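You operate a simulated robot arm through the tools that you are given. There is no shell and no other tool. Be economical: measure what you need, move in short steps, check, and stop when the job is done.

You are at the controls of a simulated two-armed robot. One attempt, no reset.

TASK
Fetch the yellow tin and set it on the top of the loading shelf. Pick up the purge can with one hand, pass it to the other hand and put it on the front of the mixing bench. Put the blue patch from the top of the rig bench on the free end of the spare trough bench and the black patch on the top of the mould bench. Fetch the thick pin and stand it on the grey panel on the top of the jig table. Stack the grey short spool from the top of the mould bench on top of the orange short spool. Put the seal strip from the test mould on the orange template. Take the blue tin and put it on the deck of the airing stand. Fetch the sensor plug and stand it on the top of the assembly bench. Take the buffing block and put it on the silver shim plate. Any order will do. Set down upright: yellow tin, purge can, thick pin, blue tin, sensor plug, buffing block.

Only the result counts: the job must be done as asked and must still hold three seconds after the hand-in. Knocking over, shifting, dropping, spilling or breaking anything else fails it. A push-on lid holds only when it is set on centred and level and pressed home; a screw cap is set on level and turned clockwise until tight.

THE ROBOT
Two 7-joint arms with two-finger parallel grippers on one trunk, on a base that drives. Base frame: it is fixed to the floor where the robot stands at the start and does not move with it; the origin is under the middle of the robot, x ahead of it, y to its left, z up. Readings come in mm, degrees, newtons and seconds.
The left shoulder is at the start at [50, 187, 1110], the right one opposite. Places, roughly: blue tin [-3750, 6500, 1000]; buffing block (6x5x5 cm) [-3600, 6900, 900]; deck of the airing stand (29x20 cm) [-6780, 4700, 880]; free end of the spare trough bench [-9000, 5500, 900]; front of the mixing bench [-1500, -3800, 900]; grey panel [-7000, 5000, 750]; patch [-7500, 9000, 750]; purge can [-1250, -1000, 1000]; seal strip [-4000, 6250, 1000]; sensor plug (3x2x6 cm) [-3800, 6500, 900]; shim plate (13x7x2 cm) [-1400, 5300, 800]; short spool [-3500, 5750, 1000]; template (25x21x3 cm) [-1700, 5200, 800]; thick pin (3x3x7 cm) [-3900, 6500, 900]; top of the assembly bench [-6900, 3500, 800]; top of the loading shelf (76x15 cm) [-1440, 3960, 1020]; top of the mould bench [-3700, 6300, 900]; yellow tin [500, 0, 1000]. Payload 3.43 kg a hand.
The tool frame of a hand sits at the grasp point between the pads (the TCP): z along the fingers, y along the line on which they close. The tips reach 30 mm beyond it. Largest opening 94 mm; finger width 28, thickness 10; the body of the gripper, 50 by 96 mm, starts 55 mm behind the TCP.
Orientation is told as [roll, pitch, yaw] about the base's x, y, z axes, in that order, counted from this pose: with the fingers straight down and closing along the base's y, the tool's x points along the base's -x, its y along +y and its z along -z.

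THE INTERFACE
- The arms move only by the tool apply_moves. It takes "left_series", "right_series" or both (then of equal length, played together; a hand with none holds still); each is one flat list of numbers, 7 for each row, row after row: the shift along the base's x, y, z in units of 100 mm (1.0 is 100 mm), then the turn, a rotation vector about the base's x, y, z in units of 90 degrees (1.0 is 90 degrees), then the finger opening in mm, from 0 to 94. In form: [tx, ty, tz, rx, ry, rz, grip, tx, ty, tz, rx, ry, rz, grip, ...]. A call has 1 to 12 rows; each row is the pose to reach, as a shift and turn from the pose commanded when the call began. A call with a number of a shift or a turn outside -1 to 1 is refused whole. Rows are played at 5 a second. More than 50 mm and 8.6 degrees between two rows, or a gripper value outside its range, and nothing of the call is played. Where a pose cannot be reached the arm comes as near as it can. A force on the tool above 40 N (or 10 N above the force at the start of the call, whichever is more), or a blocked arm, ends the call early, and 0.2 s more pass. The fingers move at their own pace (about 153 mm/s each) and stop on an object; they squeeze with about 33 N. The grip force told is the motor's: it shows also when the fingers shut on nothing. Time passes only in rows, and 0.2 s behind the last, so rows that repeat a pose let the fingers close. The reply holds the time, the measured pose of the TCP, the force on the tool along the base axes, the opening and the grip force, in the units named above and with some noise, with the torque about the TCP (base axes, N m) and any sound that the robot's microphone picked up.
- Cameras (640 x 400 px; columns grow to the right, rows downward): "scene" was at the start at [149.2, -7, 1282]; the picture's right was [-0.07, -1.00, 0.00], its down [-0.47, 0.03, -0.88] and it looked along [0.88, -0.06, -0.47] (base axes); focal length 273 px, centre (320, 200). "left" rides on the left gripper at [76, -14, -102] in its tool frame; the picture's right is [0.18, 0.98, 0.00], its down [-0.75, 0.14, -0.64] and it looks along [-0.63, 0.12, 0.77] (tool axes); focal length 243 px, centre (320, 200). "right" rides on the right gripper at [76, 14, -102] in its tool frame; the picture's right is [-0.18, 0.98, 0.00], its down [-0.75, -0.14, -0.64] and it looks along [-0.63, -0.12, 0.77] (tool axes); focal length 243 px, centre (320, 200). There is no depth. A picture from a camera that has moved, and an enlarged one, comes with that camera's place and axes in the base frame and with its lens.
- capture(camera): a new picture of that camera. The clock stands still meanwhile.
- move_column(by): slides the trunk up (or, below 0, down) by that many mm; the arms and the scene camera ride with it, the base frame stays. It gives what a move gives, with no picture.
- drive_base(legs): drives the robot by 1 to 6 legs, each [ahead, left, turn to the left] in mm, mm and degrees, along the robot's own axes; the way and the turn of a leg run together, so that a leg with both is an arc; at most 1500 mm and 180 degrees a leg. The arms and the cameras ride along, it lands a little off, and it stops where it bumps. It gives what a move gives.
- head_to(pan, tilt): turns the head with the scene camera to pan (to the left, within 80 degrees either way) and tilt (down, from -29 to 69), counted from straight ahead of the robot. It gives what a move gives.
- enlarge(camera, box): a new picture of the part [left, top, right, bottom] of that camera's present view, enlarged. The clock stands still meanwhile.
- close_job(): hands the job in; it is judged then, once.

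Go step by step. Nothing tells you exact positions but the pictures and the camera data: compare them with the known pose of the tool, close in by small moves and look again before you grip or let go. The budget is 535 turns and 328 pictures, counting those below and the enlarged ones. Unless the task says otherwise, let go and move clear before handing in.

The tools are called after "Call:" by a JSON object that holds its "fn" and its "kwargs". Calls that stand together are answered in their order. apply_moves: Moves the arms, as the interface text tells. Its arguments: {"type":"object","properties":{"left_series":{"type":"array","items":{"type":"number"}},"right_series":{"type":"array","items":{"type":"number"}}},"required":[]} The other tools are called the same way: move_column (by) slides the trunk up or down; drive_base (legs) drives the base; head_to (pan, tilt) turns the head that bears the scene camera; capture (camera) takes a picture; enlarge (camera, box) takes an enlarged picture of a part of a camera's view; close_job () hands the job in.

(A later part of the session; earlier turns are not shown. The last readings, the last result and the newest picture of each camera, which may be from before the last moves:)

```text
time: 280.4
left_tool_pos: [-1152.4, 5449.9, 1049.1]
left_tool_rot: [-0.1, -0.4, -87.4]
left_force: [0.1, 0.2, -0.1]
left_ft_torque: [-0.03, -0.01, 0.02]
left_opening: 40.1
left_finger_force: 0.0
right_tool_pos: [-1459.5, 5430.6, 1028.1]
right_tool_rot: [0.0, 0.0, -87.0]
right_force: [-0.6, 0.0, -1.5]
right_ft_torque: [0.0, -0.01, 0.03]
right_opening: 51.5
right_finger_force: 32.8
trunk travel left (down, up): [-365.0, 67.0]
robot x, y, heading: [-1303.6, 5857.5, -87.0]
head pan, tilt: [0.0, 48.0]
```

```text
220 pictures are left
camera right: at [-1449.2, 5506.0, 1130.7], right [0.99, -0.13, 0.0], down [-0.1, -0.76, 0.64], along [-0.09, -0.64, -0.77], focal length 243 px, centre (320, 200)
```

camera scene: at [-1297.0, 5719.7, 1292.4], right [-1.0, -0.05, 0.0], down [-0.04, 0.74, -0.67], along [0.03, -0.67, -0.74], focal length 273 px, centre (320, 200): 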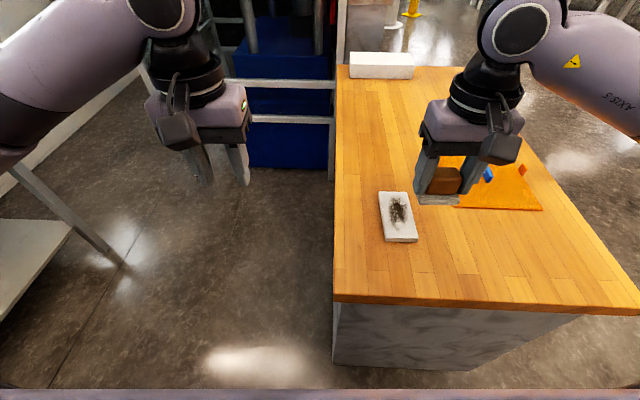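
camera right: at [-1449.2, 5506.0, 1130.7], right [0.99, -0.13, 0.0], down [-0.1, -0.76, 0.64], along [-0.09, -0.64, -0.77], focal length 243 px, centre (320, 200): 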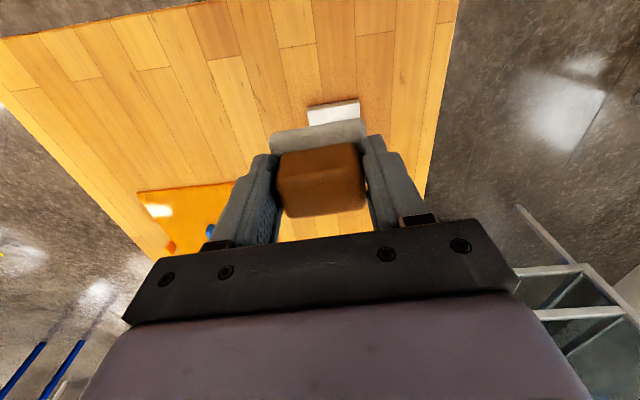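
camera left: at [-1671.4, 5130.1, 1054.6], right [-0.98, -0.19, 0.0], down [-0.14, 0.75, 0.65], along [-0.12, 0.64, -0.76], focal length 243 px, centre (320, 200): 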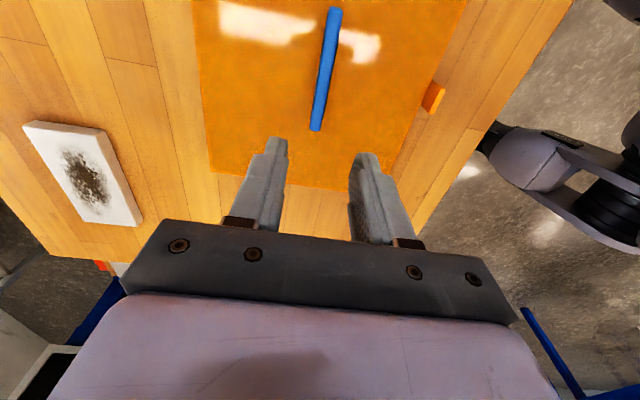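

Shim centre refined ≈ [-1448, 5331]. Continue over it and lower to z≈890.

Call:
{"fn": "apply_moves", "kwargs": {"right_series": [0.03, -0.35, -0.2, 0, 0, 0, 0, 0.07, -0.7, -0.4, 0, 0, 0, 0, 0.07, -1.0, -0.7, 0, 0, 0, 0, 0.07, -1.0, -1.0, 0, 0, 0, 0]}}

Call:
{"fn": "apply_moves", "kwargs": {"right_series": [0, 0, -0.35, 0, 0, 0, 0]}}

Call:
{"fn": "enlarge", "kwargs": {"camera": "scene", "box": [330, 110, 490, 270]}}

Call:
{"fn": "capture", "kwargs": {"camera": "right"}}

```text
time: 281.4
left_tool_pos: [-1152.0, 5449.6, 1050.0]
left_tool_rot: [-0.1, -0.4, -87.4]
left_force: [1.0, 0.2, -0.5]
left_ft_torque: [0.0, 0.02, -0.01]
left_opening: 40.3
left_finger_force: 0.1
right_tool_pos: [-1447.4, 5330.4, 931.6]
right_tool_rot: [0.0, 0.0, -87.0]
right_force: [-0.2, 0.8, -1.2]
right_ft_torque: [0.01, 0.01, 0.0]
right_opening: 51.6
right_finger_force: 32.9
trunk travel left (down, up): [-365.0, 67.0]
robot x, y, heading: [-1306.2, 5858.8, -87.1]
head pan, tilt: [0.0, 48.0]
```

```text
time: 281.8
left_tool_pos: [-1152.4, 5448.9, 1050.4]
left_tool_rot: [0.1, -0.2, -87.3]
left_force: [0.8, 0.5, -0.3]
left_ft_torque: [-0.02, 0.01, 0.0]
left_opening: 40.1
left_finger_force: 0.0
right_tool_pos: [-1449.1, 5331.2, 894.8]
right_tool_rot: [0.0, -0.1, -87.0]
right_force: [0.2, -0.7, 0.1]
right_ft_torque: [0.0, 0.0, -0.03]
right_opening: 51.6
right_finger_force: 33.0
trunk travel left (down, up): [-365.0, 67.0]
robot x, y, heading: [-1302.2, 5853.9, -87.2]
head pan, tilt: [0.0, 48.0]
```

```text
2.50 times, centred on (410, 190) of scene
camera zoom: at [-1297.1, 5719.4, 1292.4], right [-1.0, -0.05, 0.0], down [-0.04, 0.74, -0.67], along [0.03, -0.67, -0.74], focal length 682 px, centre (95, 225)
```

zoom: 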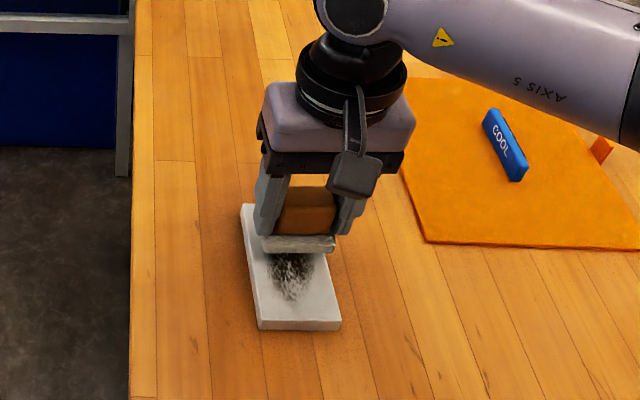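

```text
218 pictures are left
camera right: at [-1438.9, 5407.7, 997.2], right [0.99, -0.13, 0.0], down [-0.1, -0.76, 0.64], along [-0.09, -0.64, -0.77], focal length 243 px, centre (320, 200)
```

right: 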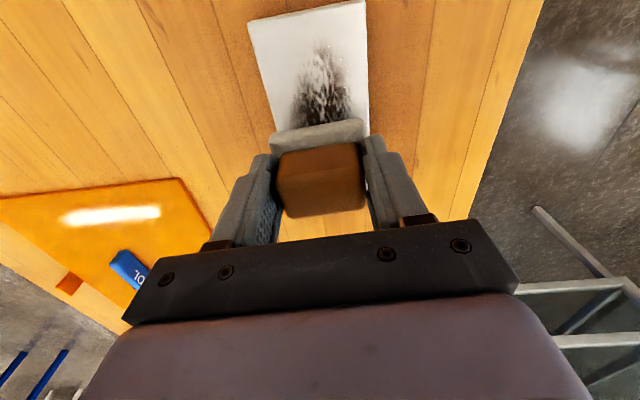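

Block is centred over the plate. Lower finely to contact.

Call:
{"fn": "apply_moves", "kwargs": {"right_series": [0, 0, -0.08, 0, 0, 0, 0, 0, 0, -0.16, 0, 0, 0, 0, 0, 0, -0.2, 0, 0, 0, 0]}}

Call:
{"fn": "apply_moves", "kwargs": {"right_series": [0, 0, -0.02, 0, 0, 0, 0, 0, 0, -0.04, 0, 0, 0, 0]}}

```text
time: 282.6
left_tool_pos: [-1151.1, 5452.0, 1051.4]
left_tool_rot: [-0.1, -0.4, -87.4]
left_force: [-0.2, 0.6, -0.7]
left_ft_torque: [0.0, 0.05, 0.01]
left_opening: 40.0
left_finger_force: 0.1
right_tool_pos: [-1449.1, 5333.4, 880.5]
right_tool_rot: [0.1, -0.2, -87.1]
right_force: [-3.0, 6.0, 21.0]
right_ft_torque: [0.18, 0.15, 0.0]
right_opening: 51.3
right_finger_force: 32.9
trunk travel left (down, up): [-365.0, 67.0]
robot x, y, heading: [-1301.3, 5857.3, -87.3]
head pan, tilt: [0.0, 48.0]
```

```text
time: 283.2
left_tool_pos: [-1152.2, 5449.5, 1051.5]
left_tool_rot: [-0.1, -0.4, -87.3]
left_force: [0.5, 0.0, 0.1]
left_ft_torque: [0.01, 0.0, -0.01]
left_opening: 40.0
left_finger_force: 0.0
right_tool_pos: [-1448.2, 5329.9, 880.4]
right_tool_rot: [0.4, -0.6, -87.0]
right_force: [-1.7, 2.8, 14.7]
right_ft_torque: [0.28, 0.36, -0.03]
right_opening: 51.6
right_finger_force: 32.7
trunk travel left (down, up): [-365.0, 67.0]
robot x, y, heading: [-1305.4, 5858.7, -87.5]
head pan, tilt: [0.0, 48.0]
stopped in row 2 (right hand): the force on the tool passed its limit (the readings are from after the stop); the commanded pose is now the measured one
```

Contact at TCP z≈880. Ease off 2 mm, open and rise.

Call:
{"fn": "apply_moves", "kwargs": {"right_series": [0, 0, 0.02, 0, 0, 0, 0, 0, 0, 0.02, 0, 0, 0, 75, 0, 0, 0.02, 0, 0, 0, 75, 0, 0, 0.3, 0, 0, 0, 75, 0, 0, 0.7, 0, 0, 0, 75, 0, 0, 1.0, 0, 0, 0, 75]}}

Call:
{"fn": "enlarge", "kwargs": {"camera": "scene", "box": [330, 110, 490, 270]}}

Call:
{"fn": "capture", "kwargs": {"camera": "right"}}

```text
time: 284.6
left_tool_pos: [-1151.7, 5450.0, 1051.0]
left_tool_rot: [-0.1, -0.5, -87.4]
left_force: [-0.1, 0.2, -0.9]
left_ft_torque: [-0.02, 0.02, 0.0]
left_opening: 39.7
left_finger_force: 0.1
right_tool_pos: [-1449.2, 5333.0, 977.2]
right_tool_rot: [0.0, -0.4, -87.1]
right_force: [0.5, -0.2, -0.9]
right_ft_torque: [0.03, 0.01, -0.02]
right_opening: 74.9
right_finger_force: 0.0
trunk travel left (down, up): [-365.0, 67.0]
robot x, y, heading: [-1302.0, 5855.9, -87.3]
head pan, tilt: [0.0, 48.0]
```

```text
2.50 times, centred on (410, 190) of scene
camera zoom: at [-1296.9, 5719.9, 1292.4], right [-1.0, -0.05, 0.0], down [-0.04, 0.74, -0.67], along [0.03, -0.67, -0.74], focal length 682 px, centre (95, 225)
```

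zoom: 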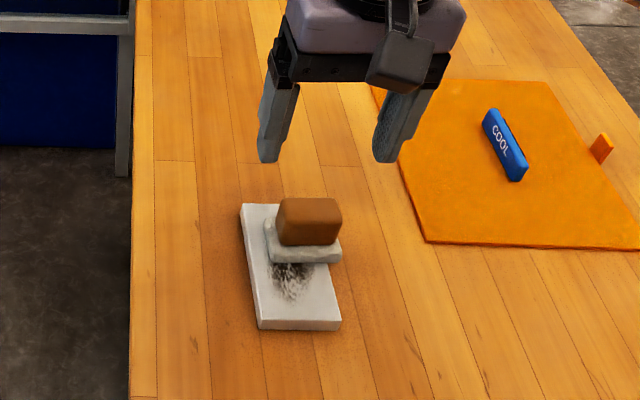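

```text
216 pictures are left
camera right: at [-1439.4, 5409.4, 1078.2], right [0.99, -0.13, 0.0], down [-0.1, -0.76, 0.65], along [-0.08, -0.64, -0.76], focal length 243 px, centre (320, 200)
```

right: 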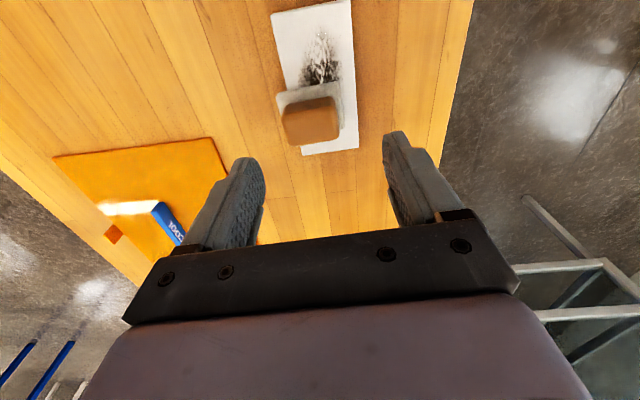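

The block stands on the plate but ~12 mm off to the west and south. I regrip and recentre it.

Call:
{"fn": "apply_moves", "kwargs": {"right_series": [0, 0, -0.4, 0, 0, 0, 75, 0, 0, -0.8, 0, 0, 0, 75, 0, 0, -0.92, 0, 0, 0, 75, 0, 0, -0.92, 0, 0, 0, 0, 0, 0, -0.92, 0, 0, 0, 0, 0, 0, -0.92, 0, 0, 0, 0, 0, 0, -0.78, 0, 0, 0, 0, 0.06, 0.06, -0.78, 0, 0, 0, 0, 0.13, 0.13, -0.78, 0, 0, 0, 0]}}

Call:
{"fn": "enlarge", "kwargs": {"camera": "scene", "box": [330, 110, 490, 270]}}

Call:
{"fn": "capture", "kwargs": {"camera": "right"}}

```text
time: 286.6
left_tool_pos: [-1151.9, 5448.9, 1050.0]
left_tool_rot: [-0.1, -0.4, -87.4]
left_force: [0.9, -0.2, 0.2]
left_ft_torque: [-0.01, -0.01, -0.03]
left_opening: 40.0
left_finger_force: 0.1
right_tool_pos: [-1435.6, 5345.8, 899.1]
right_tool_rot: [0.1, -0.3, -87.1]
right_force: [0.2, 1.3, -1.0]
right_ft_torque: [-0.03, 0.06, -0.01]
right_opening: 51.5
right_finger_force: 33.1
trunk travel left (down, up): [-365.0, 67.0]
robot x, y, heading: [-1306.0, 5859.0, -86.8]
head pan, tilt: [0.0, 48.0]
```

```text
2.50 times, centred on (410, 190) of scene
camera zoom: at [-1297.0, 5719.7, 1292.4], right [-1.0, -0.05, 0.0], down [-0.04, 0.74, -0.67], along [0.03, -0.67, -0.74], focal length 682 px, centre (95, 225)
```

zoom: 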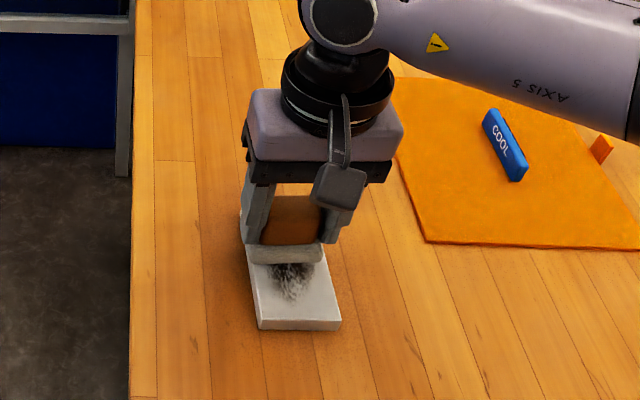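

```text
214 pictures are left
camera right: at [-1426.1, 5421.6, 1000.1], right [0.99, -0.13, 0.0], down [-0.1, -0.76, 0.65], along [-0.08, -0.64, -0.76], focal length 243 px, centre (320, 200)
```

right: 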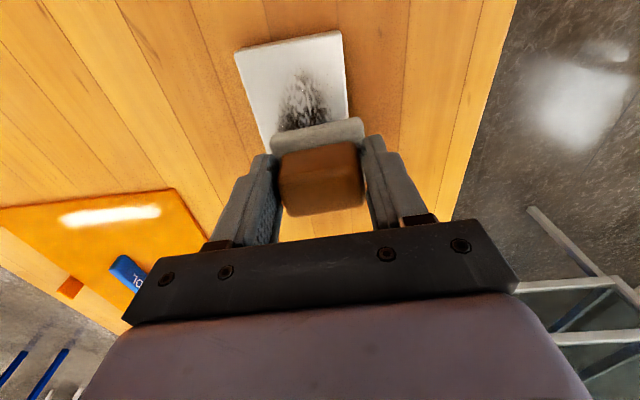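

Centred now. Lower and release.

Call:
{"fn": "apply_moves", "kwargs": {"right_series": [0.0, 0.05, -0.08, 0, 0, 0, 0, 0, 0.05, -0.14, 0, 0, 0, 0, 0, 0.05, -0.17, 0, 0, 0, 0, 0, 0.05, -0.17, 0, 0, 0, 75, 0, 0.05, -0.17, 0, 0, 0, 75, 0, 0.05, 0.1, 0, 0, 0, 75, 0, 0.05, 0.5, 0, 0, 0, 75, 0, 0.05, 0.9, 0, 0, 0, 75]}}

Call:
{"fn": "enlarge", "kwargs": {"camera": "scene", "box": [330, 110, 490, 270]}}

```text
time: 288.4
left_tool_pos: [-1152.0, 5450.1, 1050.6]
left_tool_rot: [-0.2, -0.4, -87.5]
left_force: [-0.3, 0.7, 0.0]
left_ft_torque: [0.03, 0.0, 0.0]
left_opening: 40.1
left_finger_force: 0.1
right_tool_pos: [-1435.9, 5349.2, 988.9]
right_tool_rot: [0.2, -0.4, -87.1]
right_force: [0.4, 0.8, 0.4]
right_ft_torque: [-0.01, -0.02, -0.03]
right_opening: 74.9
right_finger_force: 0.0
trunk travel left (down, up): [-365.0, 67.0]
robot x, y, heading: [-1300.5, 5858.6, -87.0]
head pan, tilt: [0.0, 48.0]
```

```text
2.50 times, centred on (410, 190) of scene
camera zoom: at [-1296.9, 5720.0, 1292.4], right [-1.0, -0.05, 0.0], down [-0.04, 0.74, -0.67], along [0.03, -0.67, -0.74], focal length 682 px, centre (95, 225)
```

zoom: 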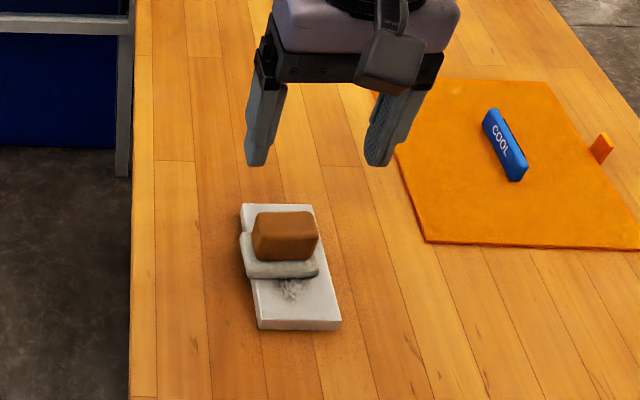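

Block on the shim plate. I retract and return to the mould bench's west side for the blue tin and thick pin.

Call:
{"fn": "apply_moves", "kwargs": {"right_series": [0, 0.3, 0.3, 0, 0, 0, 75, 0, 0.7, 0.6, 0, 0, 0, 75, 0, 1.0, 0.9, 0, 0, 0, 75]}}

Call:
{"fn": "apply_moves", "kwargs": {"right_series": [0, 0.4, 0.2, 0, 0, 0, 94, 0, 0.8, 0.4, 0, 0, 0, 94, 0, 1.0, 0.5, 0, 0, 0, 94], "left_series": [0, 0.4, 0.2, 0, 0, 0, 94, 0, 0.8, 0.4, 0, 0, 0, 94, 0, 1.0, 0.6, 0, 0, 0, 94]}}

Call:
{"fn": "drive_base", "kwargs": {"legs": [[0, 0, -93], [1300, 0, 0], [0, 0, -90], [1500, 0, 0], [650, 0, 0]]}}

```text
time: 289.2
left_tool_pos: [-1152.2, 5449.5, 1050.4]
left_tool_rot: [0.0, -0.4, -87.3]
left_force: [-0.3, 1.0, 0.3]
left_ft_torque: [0.0, -0.01, -0.01]
left_opening: 40.0
left_finger_force: 0.1
right_tool_pos: [-1434.6, 5445.0, 1076.7]
right_tool_rot: [0.2, -0.4, -87.1]
right_force: [-0.4, -0.3, -0.4]
right_ft_torque: [0.0, 0.01, -0.02]
right_opening: 75.0
right_finger_force: 0.0
trunk travel left (down, up): [-365.0, 67.0]
robot x, y, heading: [-1305.3, 5857.3, -87.0]
head pan, tilt: [0.0, 48.0]
```

```text
time: 290.0
left_tool_pos: [-1152.8, 5554.6, 1110.8]
left_tool_rot: [0.0, -0.3, -87.4]
left_force: [0.4, 0.6, -0.2]
left_ft_torque: [-0.02, 0.01, 0.01]
left_opening: 94.1
left_finger_force: 0.1
right_tool_pos: [-1435.4, 5550.6, 1130.0]
right_tool_rot: [0.1, -0.4, -87.1]
right_force: [-0.2, 0.1, 0.1]
right_ft_torque: [0.0, 0.04, -0.04]
right_opening: 94.0
right_finger_force: 0.0
trunk travel left (down, up): [-365.0, 67.0]
robot x, y, heading: [-1302.9, 5855.3, -87.3]
head pan, tilt: [0.0, 48.0]
```

```text
time: 315.0
left_tool_pos: [-2671.1, 8377.3, 1108.9]
left_tool_rot: [-0.2, -0.4, 85.7]
left_force: [-0.3, 0.1, 0.4]
left_ft_torque: [-0.02, 0.02, 0.02]
left_opening: 94.0
left_finger_force: 0.0
right_tool_pos: [-2390.9, 8348.0, 1129.6]
right_tool_rot: [0.1, -0.3, 86.1]
right_force: [0.3, -0.5, 0.5]
right_ft_torque: [0.01, -0.01, 0.01]
right_opening: 93.9
right_finger_force: 0.0
trunk travel left (down, up): [-365.0, 67.0]
robot x, y, heading: [-2556.8, 8056.1, 85.8]
head pan, tilt: [0.0, 48.0]
```

Call:
{"fn": "drive_base", "kwargs": {"legs": [[0, 0, 94.2], [1400, 0, 0], [480, 0, 0], [0, 0, 90], [1450, 0, 0], [0, 0, 90]]}}

Call:
{"fn": "head_to", "kwargs": {"pan": 0, "tilt": 40}}

Call:
{"fn": "capture", "kwargs": {"camera": "scene"}}

```text
time: 343.1
left_tool_pos: [-4149.9, 6665.5, 1109.1]
left_tool_rot: [-0.1, -0.5, -2.5]
left_force: [0.7, 0.3, -0.8]
left_ft_torque: [0.02, 0.01, 0.0]
left_opening: 94.1
left_finger_force: 0.1
right_tool_pos: [-4170.4, 6385.3, 1130.3]
right_tool_rot: [0.1, -0.5, -2.4]
right_force: [0.5, 0.1, 0.5]
right_ft_torque: [0.02, -0.01, 0.0]
right_opening: 94.1
right_finger_force: 0.1
trunk travel left (down, up): [-365.0, 67.0]
robot x, y, heading: [-4466.9, 6546.8, -2.5]
head pan, tilt: [0.0, 48.0]
```

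```text
time: 343.8
left_tool_pos: [-4148.1, 6666.1, 1110.0]
left_tool_rot: [0.0, -0.4, -2.6]
left_force: [0.4, 0.4, 0.7]
left_ft_torque: [-0.02, 0.03, 0.0]
left_opening: 94.0
left_finger_force: 0.0
right_tool_pos: [-4170.3, 6385.3, 1130.1]
right_tool_rot: [0.2, -0.4, -2.3]
right_force: [-0.2, 0.0, -0.3]
right_ft_torque: [0.01, -0.03, -0.06]
right_opening: 94.0
right_finger_force: 0.0
trunk travel left (down, up): [-365.0, 67.0]
robot x, y, heading: [-4464.9, 6545.1, -2.2]
head pan, tilt: [0.0, 40.0]
```

```text
212 pictures are left
camera scene: at [-4322.0, 6538.1, 1303.8], right [-0.04, -1.0, 0.0], down [-0.64, 0.03, -0.77], along [0.77, -0.03, -0.64], focal length 273 px, centre (320, 200)
```

scene: 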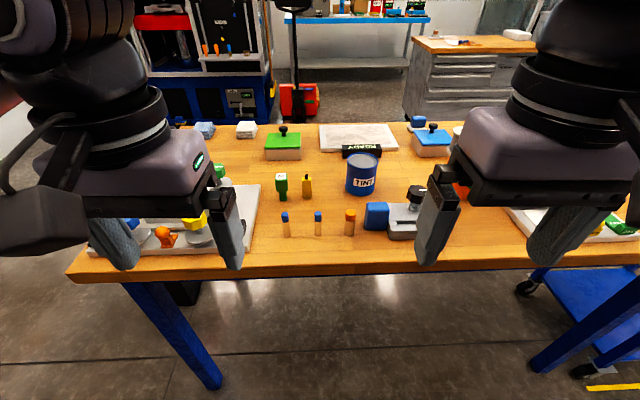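

Call:
{"fn": "drive_base", "kwargs": {"legs": [[190, 0, 2.4]]}}

Call:
{"fn": "head_to", "kwargs": {"pan": 0, "tilt": 50}}

Call:
{"fn": "capture", "kwargs": {"camera": "scene"}}

Call:
{"fn": "capture", "kwargs": {"camera": "right"}}

```text
time: 345.4
left_tool_pos: [-3960.6, 6674.0, 1110.4]
left_tool_rot: [-0.1, -0.2, -0.4]
left_force: [0.2, 1.1, -0.3]
left_ft_torque: [-0.03, 0.01, -0.01]
left_opening: 94.2
left_finger_force: 0.0
right_tool_pos: [-3973.6, 6392.4, 1130.1]
right_tool_rot: [0.3, -0.4, -0.2]
right_force: [0.0, -0.5, -1.0]
right_ft_torque: [0.02, 0.02, 0.01]
right_opening: 93.8
right_finger_force: 0.1
trunk travel left (down, up): [-365.0, 67.0]
robot x, y, heading: [-4275.2, 6537.7, -0.1]
head pan, tilt: [0.0, 40.0]
```

```text
time: 346.1
left_tool_pos: [-3961.5, 6673.8, 1110.1]
left_tool_rot: [-0.1, -0.3, -0.4]
left_force: [-0.1, -0.1, 0.1]
left_ft_torque: [0.0, 0.02, 0.01]
left_opening: 94.2
left_finger_force: 0.0
right_tool_pos: [-3972.9, 6391.9, 1130.0]
right_tool_rot: [0.3, -0.4, -0.1]
right_force: [1.0, 0.5, -0.3]
right_ft_torque: [-0.01, 0.05, -0.01]
right_opening: 93.9
right_finger_force: 0.0
trunk travel left (down, up): [-365.0, 67.0]
robot x, y, heading: [-4276.9, 6541.5, -0.2]
head pan, tilt: [0.0, 50.0]
```

```text
211 pictures are left
camera scene: at [-4138.5, 6539.1, 1289.7], right [0.0, -1.0, 0.0], down [-0.77, 0.0, -0.64], along [0.64, 0.0, -0.77], focal length 273 px, centre (320, 200)
```

scene: 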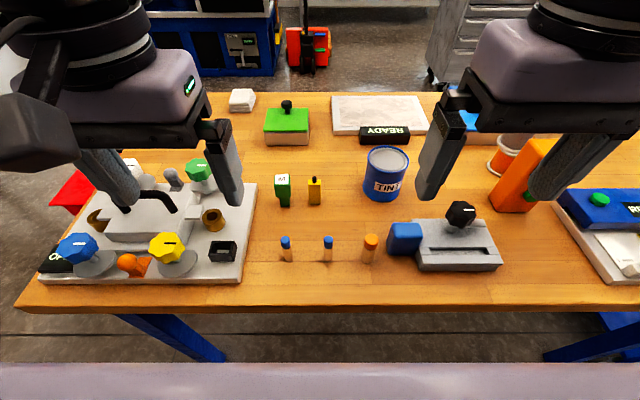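

```text
210 pictures are left
camera right: at [-4050.8, 6405.7, 1231.9], right [0.19, 0.98, 0.0], down [0.75, -0.14, 0.65], along [0.64, -0.12, -0.76], focal length 243 px, centre (320, 200)
```

right: 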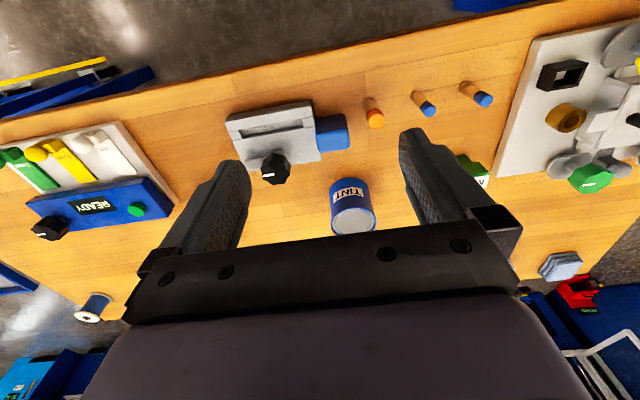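

Blue tin top centre ≈ [-3738, 6407, 928]. I bring the right hand above it.

Call:
{"fn": "apply_moves", "kwargs": {"right_series": [0.4, 0.05, 0, 0, 0, 0, 94, 0.8, 0.1, 0, 0, 0, 0, 94, 1.0, 0.15, 0, 0, 0, 0, 94]}}

Call:
{"fn": "apply_moves", "kwargs": {"right_series": [0.4, 0, -0.1, 0, 0, 0, 94, 0.8, 0, -0.3, 0, 0, 0, 94, 1.0, 0, -0.7, 0, 0, 0, 94]}}

Call:
{"fn": "apply_moves", "kwargs": {"right_series": [0.34, 0, -0.2, 0, 0, 0, 94, 0.34, 0, -0.5, 0, 0, 0, 94]}}

Call:
{"fn": "capture", "kwargs": {"camera": "right"}}

Call:
{"fn": "enlarge", "kwargs": {"camera": "scene", "box": [310, 90, 470, 210]}}

```text
time: 346.9
left_tool_pos: [-3963.0, 6675.1, 1109.6]
left_tool_rot: [-0.2, -0.3, -0.4]
left_force: [-0.7, 0.1, 0.2]
left_ft_torque: [-0.01, -0.03, 0.02]
left_opening: 94.3
left_finger_force: 0.0
right_tool_pos: [-3871.7, 6407.9, 1131.0]
right_tool_rot: [0.2, -0.3, -0.2]
right_force: [-0.3, -0.1, 0.3]
right_ft_torque: [-0.01, -0.02, -0.02]
right_opening: 94.0
right_finger_force: 0.1
trunk travel left (down, up): [-365.0, 67.0]
robot x, y, heading: [-4274.4, 6541.9, -0.4]
head pan, tilt: [0.0, 50.0]
```

```text
time: 347.7
left_tool_pos: [-3961.9, 6673.3, 1110.4]
left_tool_rot: [0.0, -0.3, -0.4]
left_force: [0.3, 0.0, -1.0]
left_ft_torque: [-0.02, 0.01, -0.01]
left_opening: 94.1
left_finger_force: 0.1
right_tool_pos: [-3771.8, 6409.2, 1055.7]
right_tool_rot: [0.1, -0.4, -0.2]
right_force: [1.0, -0.3, 0.2]
right_ft_torque: [0.03, -0.02, -0.01]
right_opening: 94.0
right_finger_force: 0.0
trunk travel left (down, up): [-365.0, 67.0]
robot x, y, heading: [-4273.3, 6541.7, -0.1]
head pan, tilt: [0.0, 50.0]
```

```text
time: 348.3
left_tool_pos: [-3961.7, 6674.3, 1109.9]
left_tool_rot: [0.0, -0.5, -0.4]
left_force: [0.0, -0.4, -0.6]
left_ft_torque: [0.02, 0.01, 0.0]
left_opening: 94.1
left_finger_force: 0.1
right_tool_pos: [-3739.7, 6410.9, 1009.0]
right_tool_rot: [0.1, -0.4, -0.1]
right_force: [-0.4, 0.3, -0.5]
right_ft_torque: [0.02, -0.01, -0.01]
right_opening: 93.8
right_finger_force: 0.0
trunk travel left (down, up): [-365.0, 67.0]
robot x, y, heading: [-4274.1, 6540.1, -0.3]
head pan, tilt: [0.0, 50.0]
```

```text
209 pictures are left
camera right: at [-3817.7, 6423.6, 1110.4], right [0.19, 0.98, 0.0], down [0.75, -0.14, 0.65], along [0.64, -0.12, -0.76], focal length 243 px, centre (320, 200)
```

right: 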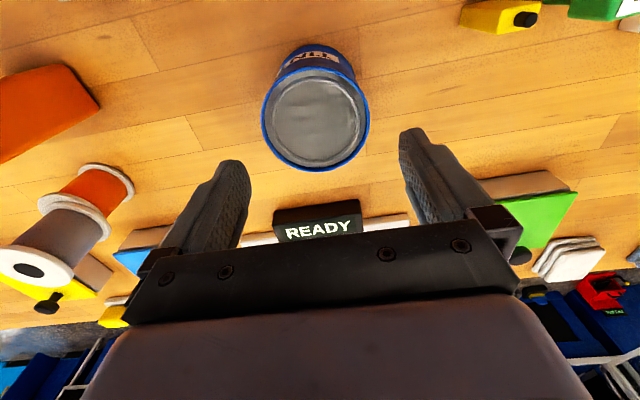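

```text
3.33 times, centred on (390, 150) of scene
camera zoom: at [-4138.5, 6538.9, 1289.7], right [0.0, -1.0, 0.0], down [-0.77, 0.0, -0.64], along [0.64, 0.0, -0.77], focal length 909 px, centre (87, 367)
```

zoom: 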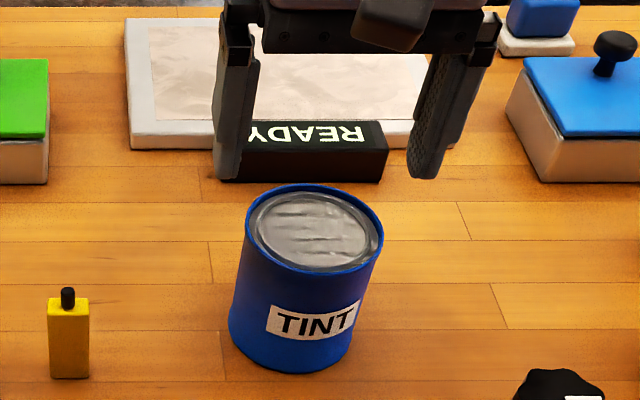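

Refined tin centre ≈ [-3750, 6408], top 935. Down and grip with a full close.

Call:
{"fn": "apply_moves", "kwargs": {"right_series": [-0.1, -0.03, -0.4, 0, 0, 0, 94, -0.1, -0.03, -0.8, 0, 0, 0, 94, -0.1, -0.03, -0.99, 0, 0, 0, 94]}}

Call:
{"fn": "apply_moves", "kwargs": {"right_series": [0, 0, 0, 0, 0, 0, 0, 0, 0, 0, 0, 0, 0, 0, 0, 0, 0, 0, 0, 0, 0, 0, 0, 0.03, 0, 0, 0, 0, 0, 0, 0.08, 0, 0, 0, 0]}}

```text
time: 349.1
left_tool_pos: [-3962.2, 6673.4, 1111.0]
left_tool_rot: [-0.1, -0.3, -0.3]
left_force: [0.0, 0.2, -0.3]
left_ft_torque: [0.02, 0.04, -0.01]
left_opening: 93.9
left_finger_force: 0.1
right_tool_pos: [-3750.5, 6406.3, 911.2]
right_tool_rot: [0.3, -0.4, -0.1]
right_force: [0.1, -0.8, -0.4]
right_ft_torque: [-0.01, -0.01, -0.01]
right_opening: 93.9
right_finger_force: 0.1
trunk travel left (down, up): [-365.0, 67.0]
robot x, y, heading: [-4270.5, 6542.0, -0.2]
head pan, tilt: [0.0, 50.0]
```

```text
time: 350.3
left_tool_pos: [-3961.6, 6674.1, 1111.4]
left_tool_rot: [0.0, -0.5, -0.4]
left_force: [0.3, 0.0, -1.5]
left_ft_torque: [-0.02, 0.0, 0.01]
left_opening: 94.1
left_finger_force: 0.1
right_tool_pos: [-3749.1, 6405.3, 921.2]
right_tool_rot: [0.1, -0.3, -0.1]
right_force: [-1.3, -0.1, -2.6]
right_ft_torque: [0.03, 0.03, 0.01]
right_opening: 80.5
right_finger_force: 32.3
trunk travel left (down, up): [-365.0, 67.0]
robot x, y, heading: [-4272.8, 6539.5, -0.2]
head pan, tilt: [0.0, 50.0]
```

Gripped. Lift and draw back to the right side.

Call:
{"fn": "apply_moves", "kwargs": {"right_series": [0, 0, 0.25, 0, 0, 0, 0, 0, 0, 0.6, 0, 0, 0, 0, 0, 0, 1.0, 0, 0, 0, 0]}}

Call:
{"fn": "apply_moves", "kwargs": {"right_series": [0, 0, 0.4, 0, 0, 0, 0, 0, 0, 0.8, 0, 0, 0, 0, -0.3, -0.2, 1.0, 0, 0, 0, 0, -0.7, -0.4, 1.0, 0, 0, 0, 0, -1.0, -0.6, 1.0, 0, 0, 0, 0]}}

Call:
{"fn": "apply_moves", "kwargs": {"right_series": [-0.4, -0.2, 0.1, 0, 0, 0, 0, -0.8, -0.4, 0.1, 0, 0, 0, 0, -1.0, -0.6, 0.1, 0, 0, 0, 0]}}

Call:
{"fn": "capture", "kwargs": {"camera": "scene"}}

Call:
{"fn": "capture", "kwargs": {"camera": "left"}}

```text
time: 351.1
left_tool_pos: [-3962.4, 6673.6, 1109.0]
left_tool_rot: [-0.1, -0.4, -0.5]
left_force: [-0.3, 0.1, 0.0]
left_ft_torque: [0.0, -0.03, 0.0]
left_opening: 93.8
left_finger_force: 0.1
right_tool_pos: [-3750.8, 6406.8, 1017.9]
right_tool_rot: [0.2, -0.4, -0.1]
right_force: [0.0, -0.2, -3.1]
right_ft_torque: [0.03, 0.02, 0.02]
right_opening: 80.3
right_finger_force: 33.0
trunk travel left (down, up): [-365.0, 67.0]
robot x, y, heading: [-4275.4, 6538.0, -0.2]
head pan, tilt: [0.0, 50.0]
```

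```text
time: 352.3
left_tool_pos: [-3962.2, 6672.8, 1110.7]
left_tool_rot: [0.0, -0.4, -0.4]
left_force: [-0.4, -0.3, -0.7]
left_ft_torque: [-0.01, -0.04, -0.01]
left_opening: 94.2
left_finger_force: 0.1
right_tool_pos: [-3850.4, 6344.6, 1120.5]
right_tool_rot: [0.2, -0.4, -0.2]
right_force: [-0.7, -0.8, -4.3]
right_ft_torque: [0.08, 0.01, 0.0]
right_opening: 80.0
right_finger_force: 32.7
trunk travel left (down, up): [-365.0, 67.0]
robot x, y, heading: [-4271.4, 6540.2, -0.3]
head pan, tilt: [0.0, 50.0]
```

```text
time: 353.1
left_tool_pos: [-3962.6, 6674.3, 1110.8]
left_tool_rot: [0.0, -0.4, -0.3]
left_force: [0.1, -0.1, -0.1]
left_ft_torque: [0.02, 0.01, -0.01]
left_opening: 94.1
left_finger_force: 0.0
right_tool_pos: [-3950.1, 6284.0, 1128.8]
right_tool_rot: [0.3, -0.5, -0.1]
right_force: [-0.3, 0.1, -2.4]
right_ft_torque: [0.02, 0.01, -0.03]
right_opening: 80.5
right_finger_force: 33.3
trunk travel left (down, up): [-365.0, 67.0]
robot x, y, heading: [-4274.3, 6540.5, -0.1]
head pan, tilt: [0.0, 50.0]
```

```text
207 pictures are left
camera scene: at [-4138.7, 6538.6, 1289.7], right [0.0, -1.0, 0.0], down [-0.77, 0.0, -0.64], along [0.64, 0.0, -0.77], focal length 273 px, centre (320, 200)
```

scene: 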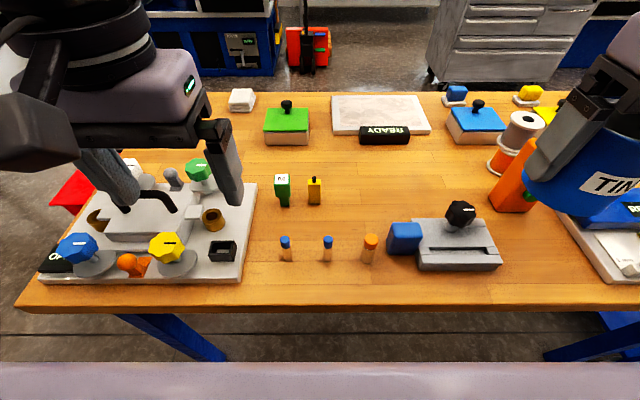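

```text
206 pictures are left
camera left: at [-4039.2, 6660.1, 1212.4], right [-0.18, 0.98, 0.0], down [0.75, 0.14, 0.65], along [0.64, 0.11, -0.76], focal length 243 px, centre (320, 200)
```

left: 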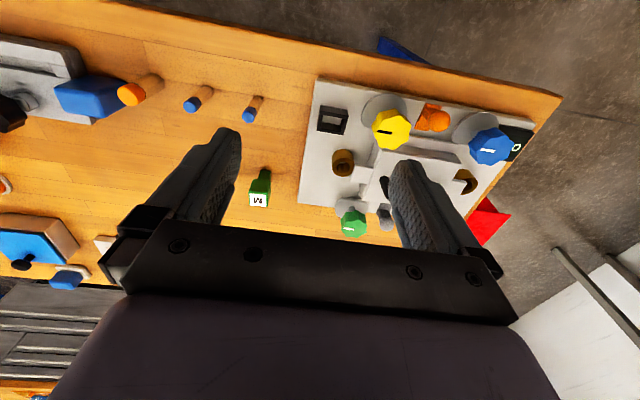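

Thick pin top ≈ [-3911, 6460, 918]. I move the right hand further aside and the left hand above the pin with a 46 mm opening.

Call:
{"fn": "apply_moves", "kwargs": {"right_series": [-0.1, -0.3, 0.1, 0, 0, 0, 0, -0.2, -0.7, 0.2, 0, 0, 0, 0, -0.2, -1.0, 0.2, 0, 0, 0, 0, -0.2, -1.0, 0.2, 0, 0, 0, 0], "left_series": [0.1, -0.35, 0, 0, 0, 0, 46, 0.2, -0.7, 0, 0, 0, 0, 46, 0.4, -1.0, 0, 0, 0, 0, 46, 0.5, -1.0, -0.3, 0, 0, 0, 46]}}

Call:
{"fn": "apply_moves", "kwargs": {"left_series": [0.01, -0.4, 0, 0, 0, 0, 46, 0.01, -0.8, -0.1, 0, 0, 0, 46, 0.01, -1.0, -0.4, 0, 0, 0, 46, 0.01, -1.0, -0.7, 0, 0, 0, 46]}}

Call:
{"fn": "capture", "kwargs": {"camera": "left"}}

Call:
{"fn": "capture", "kwargs": {"camera": "scene"}}

```text
time: 354.1
left_tool_pos: [-3911.0, 6575.3, 1079.3]
left_tool_rot: [-0.1, -0.4, -0.4]
left_force: [-0.6, -0.3, 0.2]
left_ft_torque: [-0.01, -0.02, 0.02]
left_opening: 46.2
left_finger_force: 0.1
right_tool_pos: [-3969.3, 6184.4, 1149.8]
right_tool_rot: [0.2, -0.5, 0.0]
right_force: [0.0, 0.0, -4.3]
right_ft_torque: [-0.01, 0.03, 0.0]
right_opening: 80.4
right_finger_force: 32.8
trunk travel left (down, up): [-365.0, 67.0]
robot x, y, heading: [-4273.6, 6536.5, -0.3]
head pan, tilt: [0.0, 50.0]
```

```text
time: 355.1
left_tool_pos: [-3909.0, 6473.1, 1009.9]
left_tool_rot: [0.0, -0.5, -0.4]
left_force: [-0.4, 0.3, 0.5]
left_ft_torque: [0.04, 0.01, -0.02]
left_opening: 46.0
left_finger_force: 0.1
right_tool_pos: [-3969.0, 6185.2, 1149.8]
right_tool_rot: [0.2, -0.4, -0.1]
right_force: [0.2, 0.1, -2.9]
right_ft_torque: [0.01, 0.02, 0.01]
right_opening: 80.3
right_finger_force: 33.2
trunk travel left (down, up): [-365.0, 67.0]
robot x, y, heading: [-4276.1, 6539.0, -0.3]
head pan, tilt: [0.0, 50.0]
```

```text
205 pictures are left
camera left: at [-3986.3, 6460.4, 1113.3], right [-0.18, 0.98, 0.0], down [0.75, 0.14, 0.65], along [0.64, 0.11, -0.76], focal length 243 px, centre (320, 200)
```

left: 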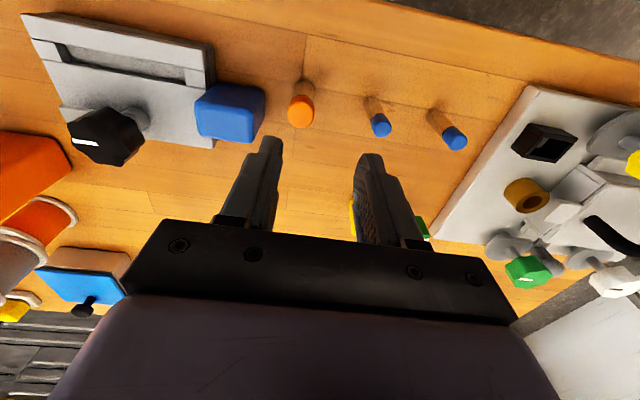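

```text
204 pictures are left
camera scene: at [-4138.3, 6539.1, 1289.7], right [0.0, -1.0, 0.0], down [-0.77, 0.0, -0.64], along [0.64, 0.0, -0.77], focal length 273 px, centre (320, 200)
```

scene: 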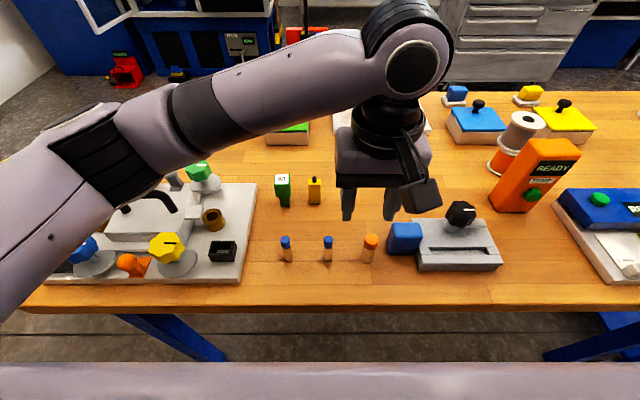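

The blue cube is too near for a y-closing grip. I rotate the gripper 90° so that it closes along x.

Call:
{"fn": "apply_moves", "kwargs": {"left_series": [0, 0, 0, 0, 0, 0.083, 60, 0, -0.03, 0, 0, 0, 0.167, 60, 0, -0.06, 0, 0, 0, 0.25, 60, -0.02, -0.1, 0, 0, 0, 0.333, 60, -0.04, -0.13, 0, 0, 0, 0.417, 60, -0.05, -0.16, 0, 0, 0, 0.5, 60, -0.05, -0.16, 0, 0, 0, 0.583, 60, -0.05, -0.16, 0, 0, 0, 0.667, 60, -0.05, -0.16, 0, 0, 0, 0.75, 60, -0.05, -0.16, 0, 0, 0, 0.833, 60, -0.05, -0.16, 0, 0, 0, 0.917, 60, -0.05, -0.16, -0.1, 0, 0, 1.0, 60]}}

Call:
{"fn": "capture", "kwargs": {"camera": "left"}}

Call:
{"fn": "enlarge", "kwargs": {"camera": "scene", "box": [310, 160, 450, 280]}}

```text
time: 357.7
left_tool_pos: [-3895.9, 6451.7, 994.6]
left_tool_rot: [0.0, -0.4, 89.7]
left_force: [0.7, -0.1, 0.2]
left_ft_torque: [0.0, 0.0, -0.03]
left_opening: 59.9
left_finger_force: 0.2
left hand out of reach, approached as far as the arm can: row 12
right_tool_pos: [-3969.2, 6183.0, 1149.1]
right_tool_rot: [0.2, -0.4, -0.1]
right_force: [0.0, 0.4, -3.6]
right_ft_torque: [0.01, 0.05, 0.03]
right_opening: 80.3
right_finger_force: 33.1
trunk travel left (down, up): [-365.0, 67.0]
robot x, y, heading: [-4276.6, 6542.3, -0.3]
head pan, tilt: [0.0, 50.0]
```

```text
203 pictures are left
camera left: at [-3881.9, 6375.4, 1096.9], right [-0.98, -0.18, 0.0], down [-0.14, 0.75, 0.65], along [-0.11, 0.64, -0.76], focal length 243 px, centre (320, 200)
```

left: 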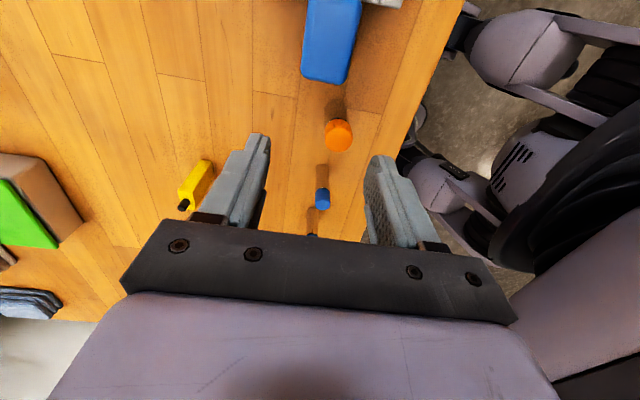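

```text
3.33 times, centred on (380, 220) of scene
camera zoom: at [-4138.1, 6538.7, 1289.6], right [0.0, -1.0, 0.0], down [-0.77, 0.0, -0.64], along [0.64, 0.0, -0.77], focal length 909 px, centre (120, 133)
```

zoom: 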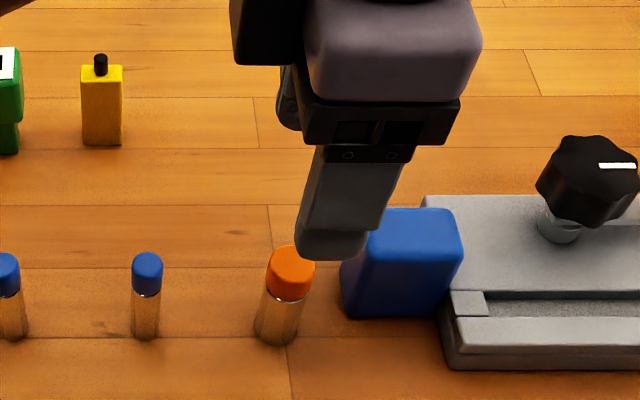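

The folded pose limits reach. I lift a bit, shift the base back 60 and south 120 mm, then realign.

Call:
{"fn": "apply_moves", "kwargs": {"left_series": [0, 0, 0.4, 0, 0, 0, 60, 0, 0, 0.6, 0, 0, 0, 60]}}

Call:
{"fn": "drive_base", "kwargs": {"legs": [[-60, -120, 0]]}}

Call:
{"fn": "apply_moves", "kwargs": {"left_series": [0.2, 0.4, 0, 0, 0, 0, 60, 0.4, 0.8, 0, 0, 0, 0, 60, 0.45, 1.0, -0.2, 0, 0, 0, 60]}}

Call:
{"fn": "capture", "kwargs": {"camera": "left"}}

```text
time: 358.3
left_tool_pos: [-3887.4, 6449.8, 1052.2]
left_tool_rot: [0.1, -0.4, 89.5]
left_force: [0.2, 0.3, 0.0]
left_ft_torque: [-0.01, 0.0, 0.05]
left_opening: 60.1
left_finger_force: 0.0
left hand out of reach, approached as far as the arm can: row 1, 2
right_tool_pos: [-3969.4, 6183.7, 1149.2]
right_tool_rot: [0.2, -0.4, -0.1]
right_force: [0.3, 0.3, -2.6]
right_ft_torque: [0.03, 0.01, 0.01]
right_opening: 80.5
right_finger_force: 33.6
trunk travel left (down, up): [-365.0, 67.0]
robot x, y, heading: [-4273.3, 6542.0, -0.2]
head pan, tilt: [0.0, 50.0]
```

```text
time: 359.6
left_tool_pos: [-3947.8, 6328.4, 1051.5]
left_tool_rot: [0.0, -0.4, 89.6]
left_force: [0.4, 0.0, 0.0]
left_ft_torque: [0.01, -0.04, 0.0]
left_opening: 60.0
left_finger_force: 0.0
right_tool_pos: [-4028.6, 6063.7, 1150.2]
right_tool_rot: [0.2, -0.4, 0.0]
right_force: [-0.7, -1.3, -3.2]
right_ft_torque: [0.05, -0.02, -0.06]
right_opening: 80.1
right_finger_force: 32.9
trunk travel left (down, up): [-365.0, 67.0]
robot x, y, heading: [-4335.1, 6420.5, -0.1]
head pan, tilt: [0.0, 50.0]
```

```text
time: 360.4
left_tool_pos: [-3899.7, 6427.7, 1034.4]
left_tool_rot: [0.0, -0.4, 89.5]
left_force: [0.5, -0.6, 0.5]
left_ft_torque: [0.0, 0.01, -0.02]
left_opening: 60.1
left_finger_force: 0.2
right_tool_pos: [-4029.6, 6064.6, 1149.1]
right_tool_rot: [0.2, -0.4, 0.1]
right_force: [-1.2, -0.7, -3.4]
right_ft_torque: [0.0, 0.01, 0.02]
right_opening: 80.3
right_finger_force: 33.4
trunk travel left (down, up): [-365.0, 67.0]
robot x, y, heading: [-4334.3, 6423.9, 0.2]
head pan, tilt: [0.0, 50.0]
```

```text
201 pictures are left
camera left: at [-3886.0, 6351.8, 1136.1], right [-0.98, -0.18, 0.0], down [-0.14, 0.75, 0.65], along [-0.11, 0.64, -0.76], focal length 243 px, centre (320, 200)
```

left: 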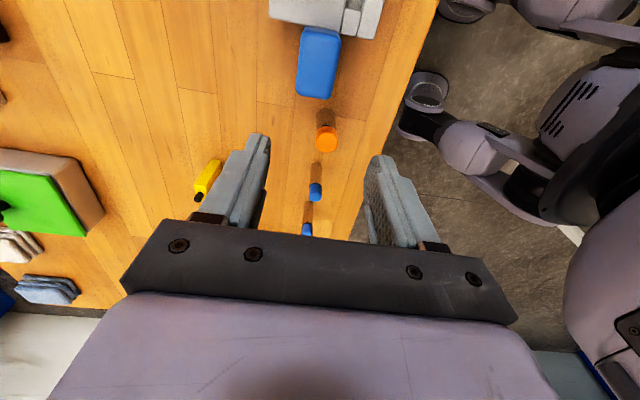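

Pin ≈ [-3910, 6454]. Align and descend to just above it.

Call:
{"fn": "apply_moves", "kwargs": {"left_series": [-0.1, 0.27, -0.1, 0, 0, 0, 60, -0.1, 0.27, -0.45, 0, 0, 0, 60, -0.1, 0.27, -0.68, 0, 0, 0, 60]}}

Call:
{"fn": "capture", "kwargs": {"camera": "left"}}

Call:
{"fn": "enlarge", "kwargs": {"camera": "scene", "box": [240, 140, 380, 260]}}

```text
time: 361.2
left_tool_pos: [-3911.5, 6455.9, 965.2]
left_tool_rot: [-0.1, -0.4, 89.6]
left_force: [0.8, -0.2, 0.3]
left_ft_torque: [0.02, -0.01, 0.03]
left_opening: 60.0
left_finger_force: 0.0
right_tool_pos: [-4028.9, 6064.8, 1148.5]
right_tool_rot: [0.2, -0.5, 0.1]
right_force: [0.1, -0.2, -4.0]
right_ft_torque: [-0.02, 0.0, -0.01]
right_opening: 79.9
right_finger_force: 33.0
trunk travel left (down, up): [-365.0, 67.0]
robot x, y, heading: [-4332.9, 6417.9, -0.0]
head pan, tilt: [0.0, 50.0]
```

```text
200 pictures are left
camera left: at [-3897.5, 6380.2, 1067.1], right [-0.98, -0.18, 0.0], down [-0.14, 0.75, 0.65], along [-0.11, 0.64, -0.76], focal length 243 px, centre (320, 200)
```

left: 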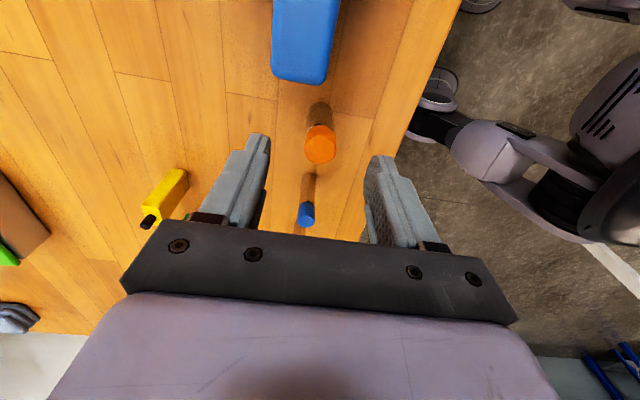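

```text
3.33 times, centred on (310, 200) of scene
camera zoom: at [-4198.8, 6419.3, 1289.7], right [0.0, -1.0, 0.0], down [-0.77, 0.0, -0.64], along [0.64, 0.0, -0.77], focal length 909 px, centre (353, 200)
```

zoom: 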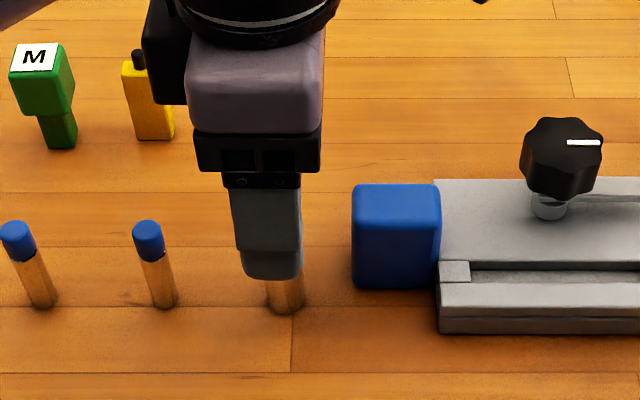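

Aligned. Descend and grip the pin.

Call:
{"fn": "apply_moves", "kwargs": {"left_series": [0, 0.01, -0.35, 0, 0, 0, 60, 0, 0.01, -0.65, 0, 0, 0, 60, 0, 0.01, -0.65, 0, 0, 0, 0, 0, 0.01, -0.65, 0, 0, 0, 0, 0, 0.01, -0.65, 0, 0, 0, 0, 0, 0.01, -0.6, 0, 0, 0, 0, 0, 0.01, -0.5, 0, 0, 0, 0]}}

Call:
{"fn": "enlarge", "kwargs": {"camera": "scene", "box": [240, 140, 380, 260]}}

```text
time: 362.8
left_tool_pos: [-3909.4, 6459.1, 914.1]
left_tool_rot: [-0.1, -0.4, 89.6]
left_force: [0.5, -1.4, -1.1]
left_ft_torque: [0.02, -0.02, -0.01]
left_opening: 21.0
left_finger_force: 32.9
right_tool_pos: [-4029.6, 6064.7, 1148.9]
right_tool_rot: [0.2, -0.4, 0.0]
right_force: [0.4, -0.2, -3.0]
right_ft_torque: [0.02, 0.03, 0.0]
right_opening: 80.4
right_finger_force: 33.1
trunk travel left (down, up): [-365.0, 67.0]
robot x, y, heading: [-4334.7, 6420.1, -0.2]
head pan, tilt: [0.0, 50.0]
```

```text
3.33 times, centred on (310, 200) of scene
camera zoom: at [-4198.8, 6419.2, 1289.6], right [0.0, -1.0, 0.0], down [-0.77, 0.0, -0.64], along [0.64, 0.0, -0.77], focal length 909 px, centre (353, 200)
```

zoom: 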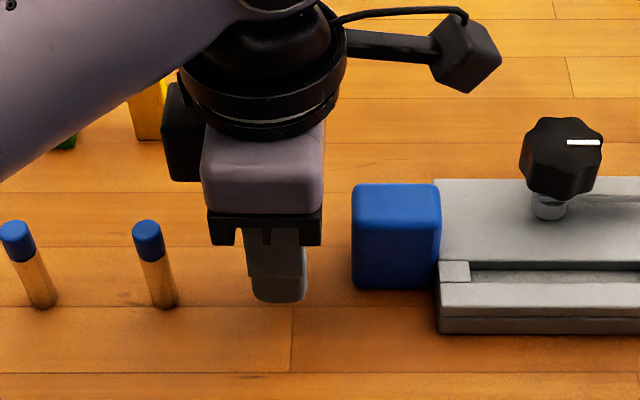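

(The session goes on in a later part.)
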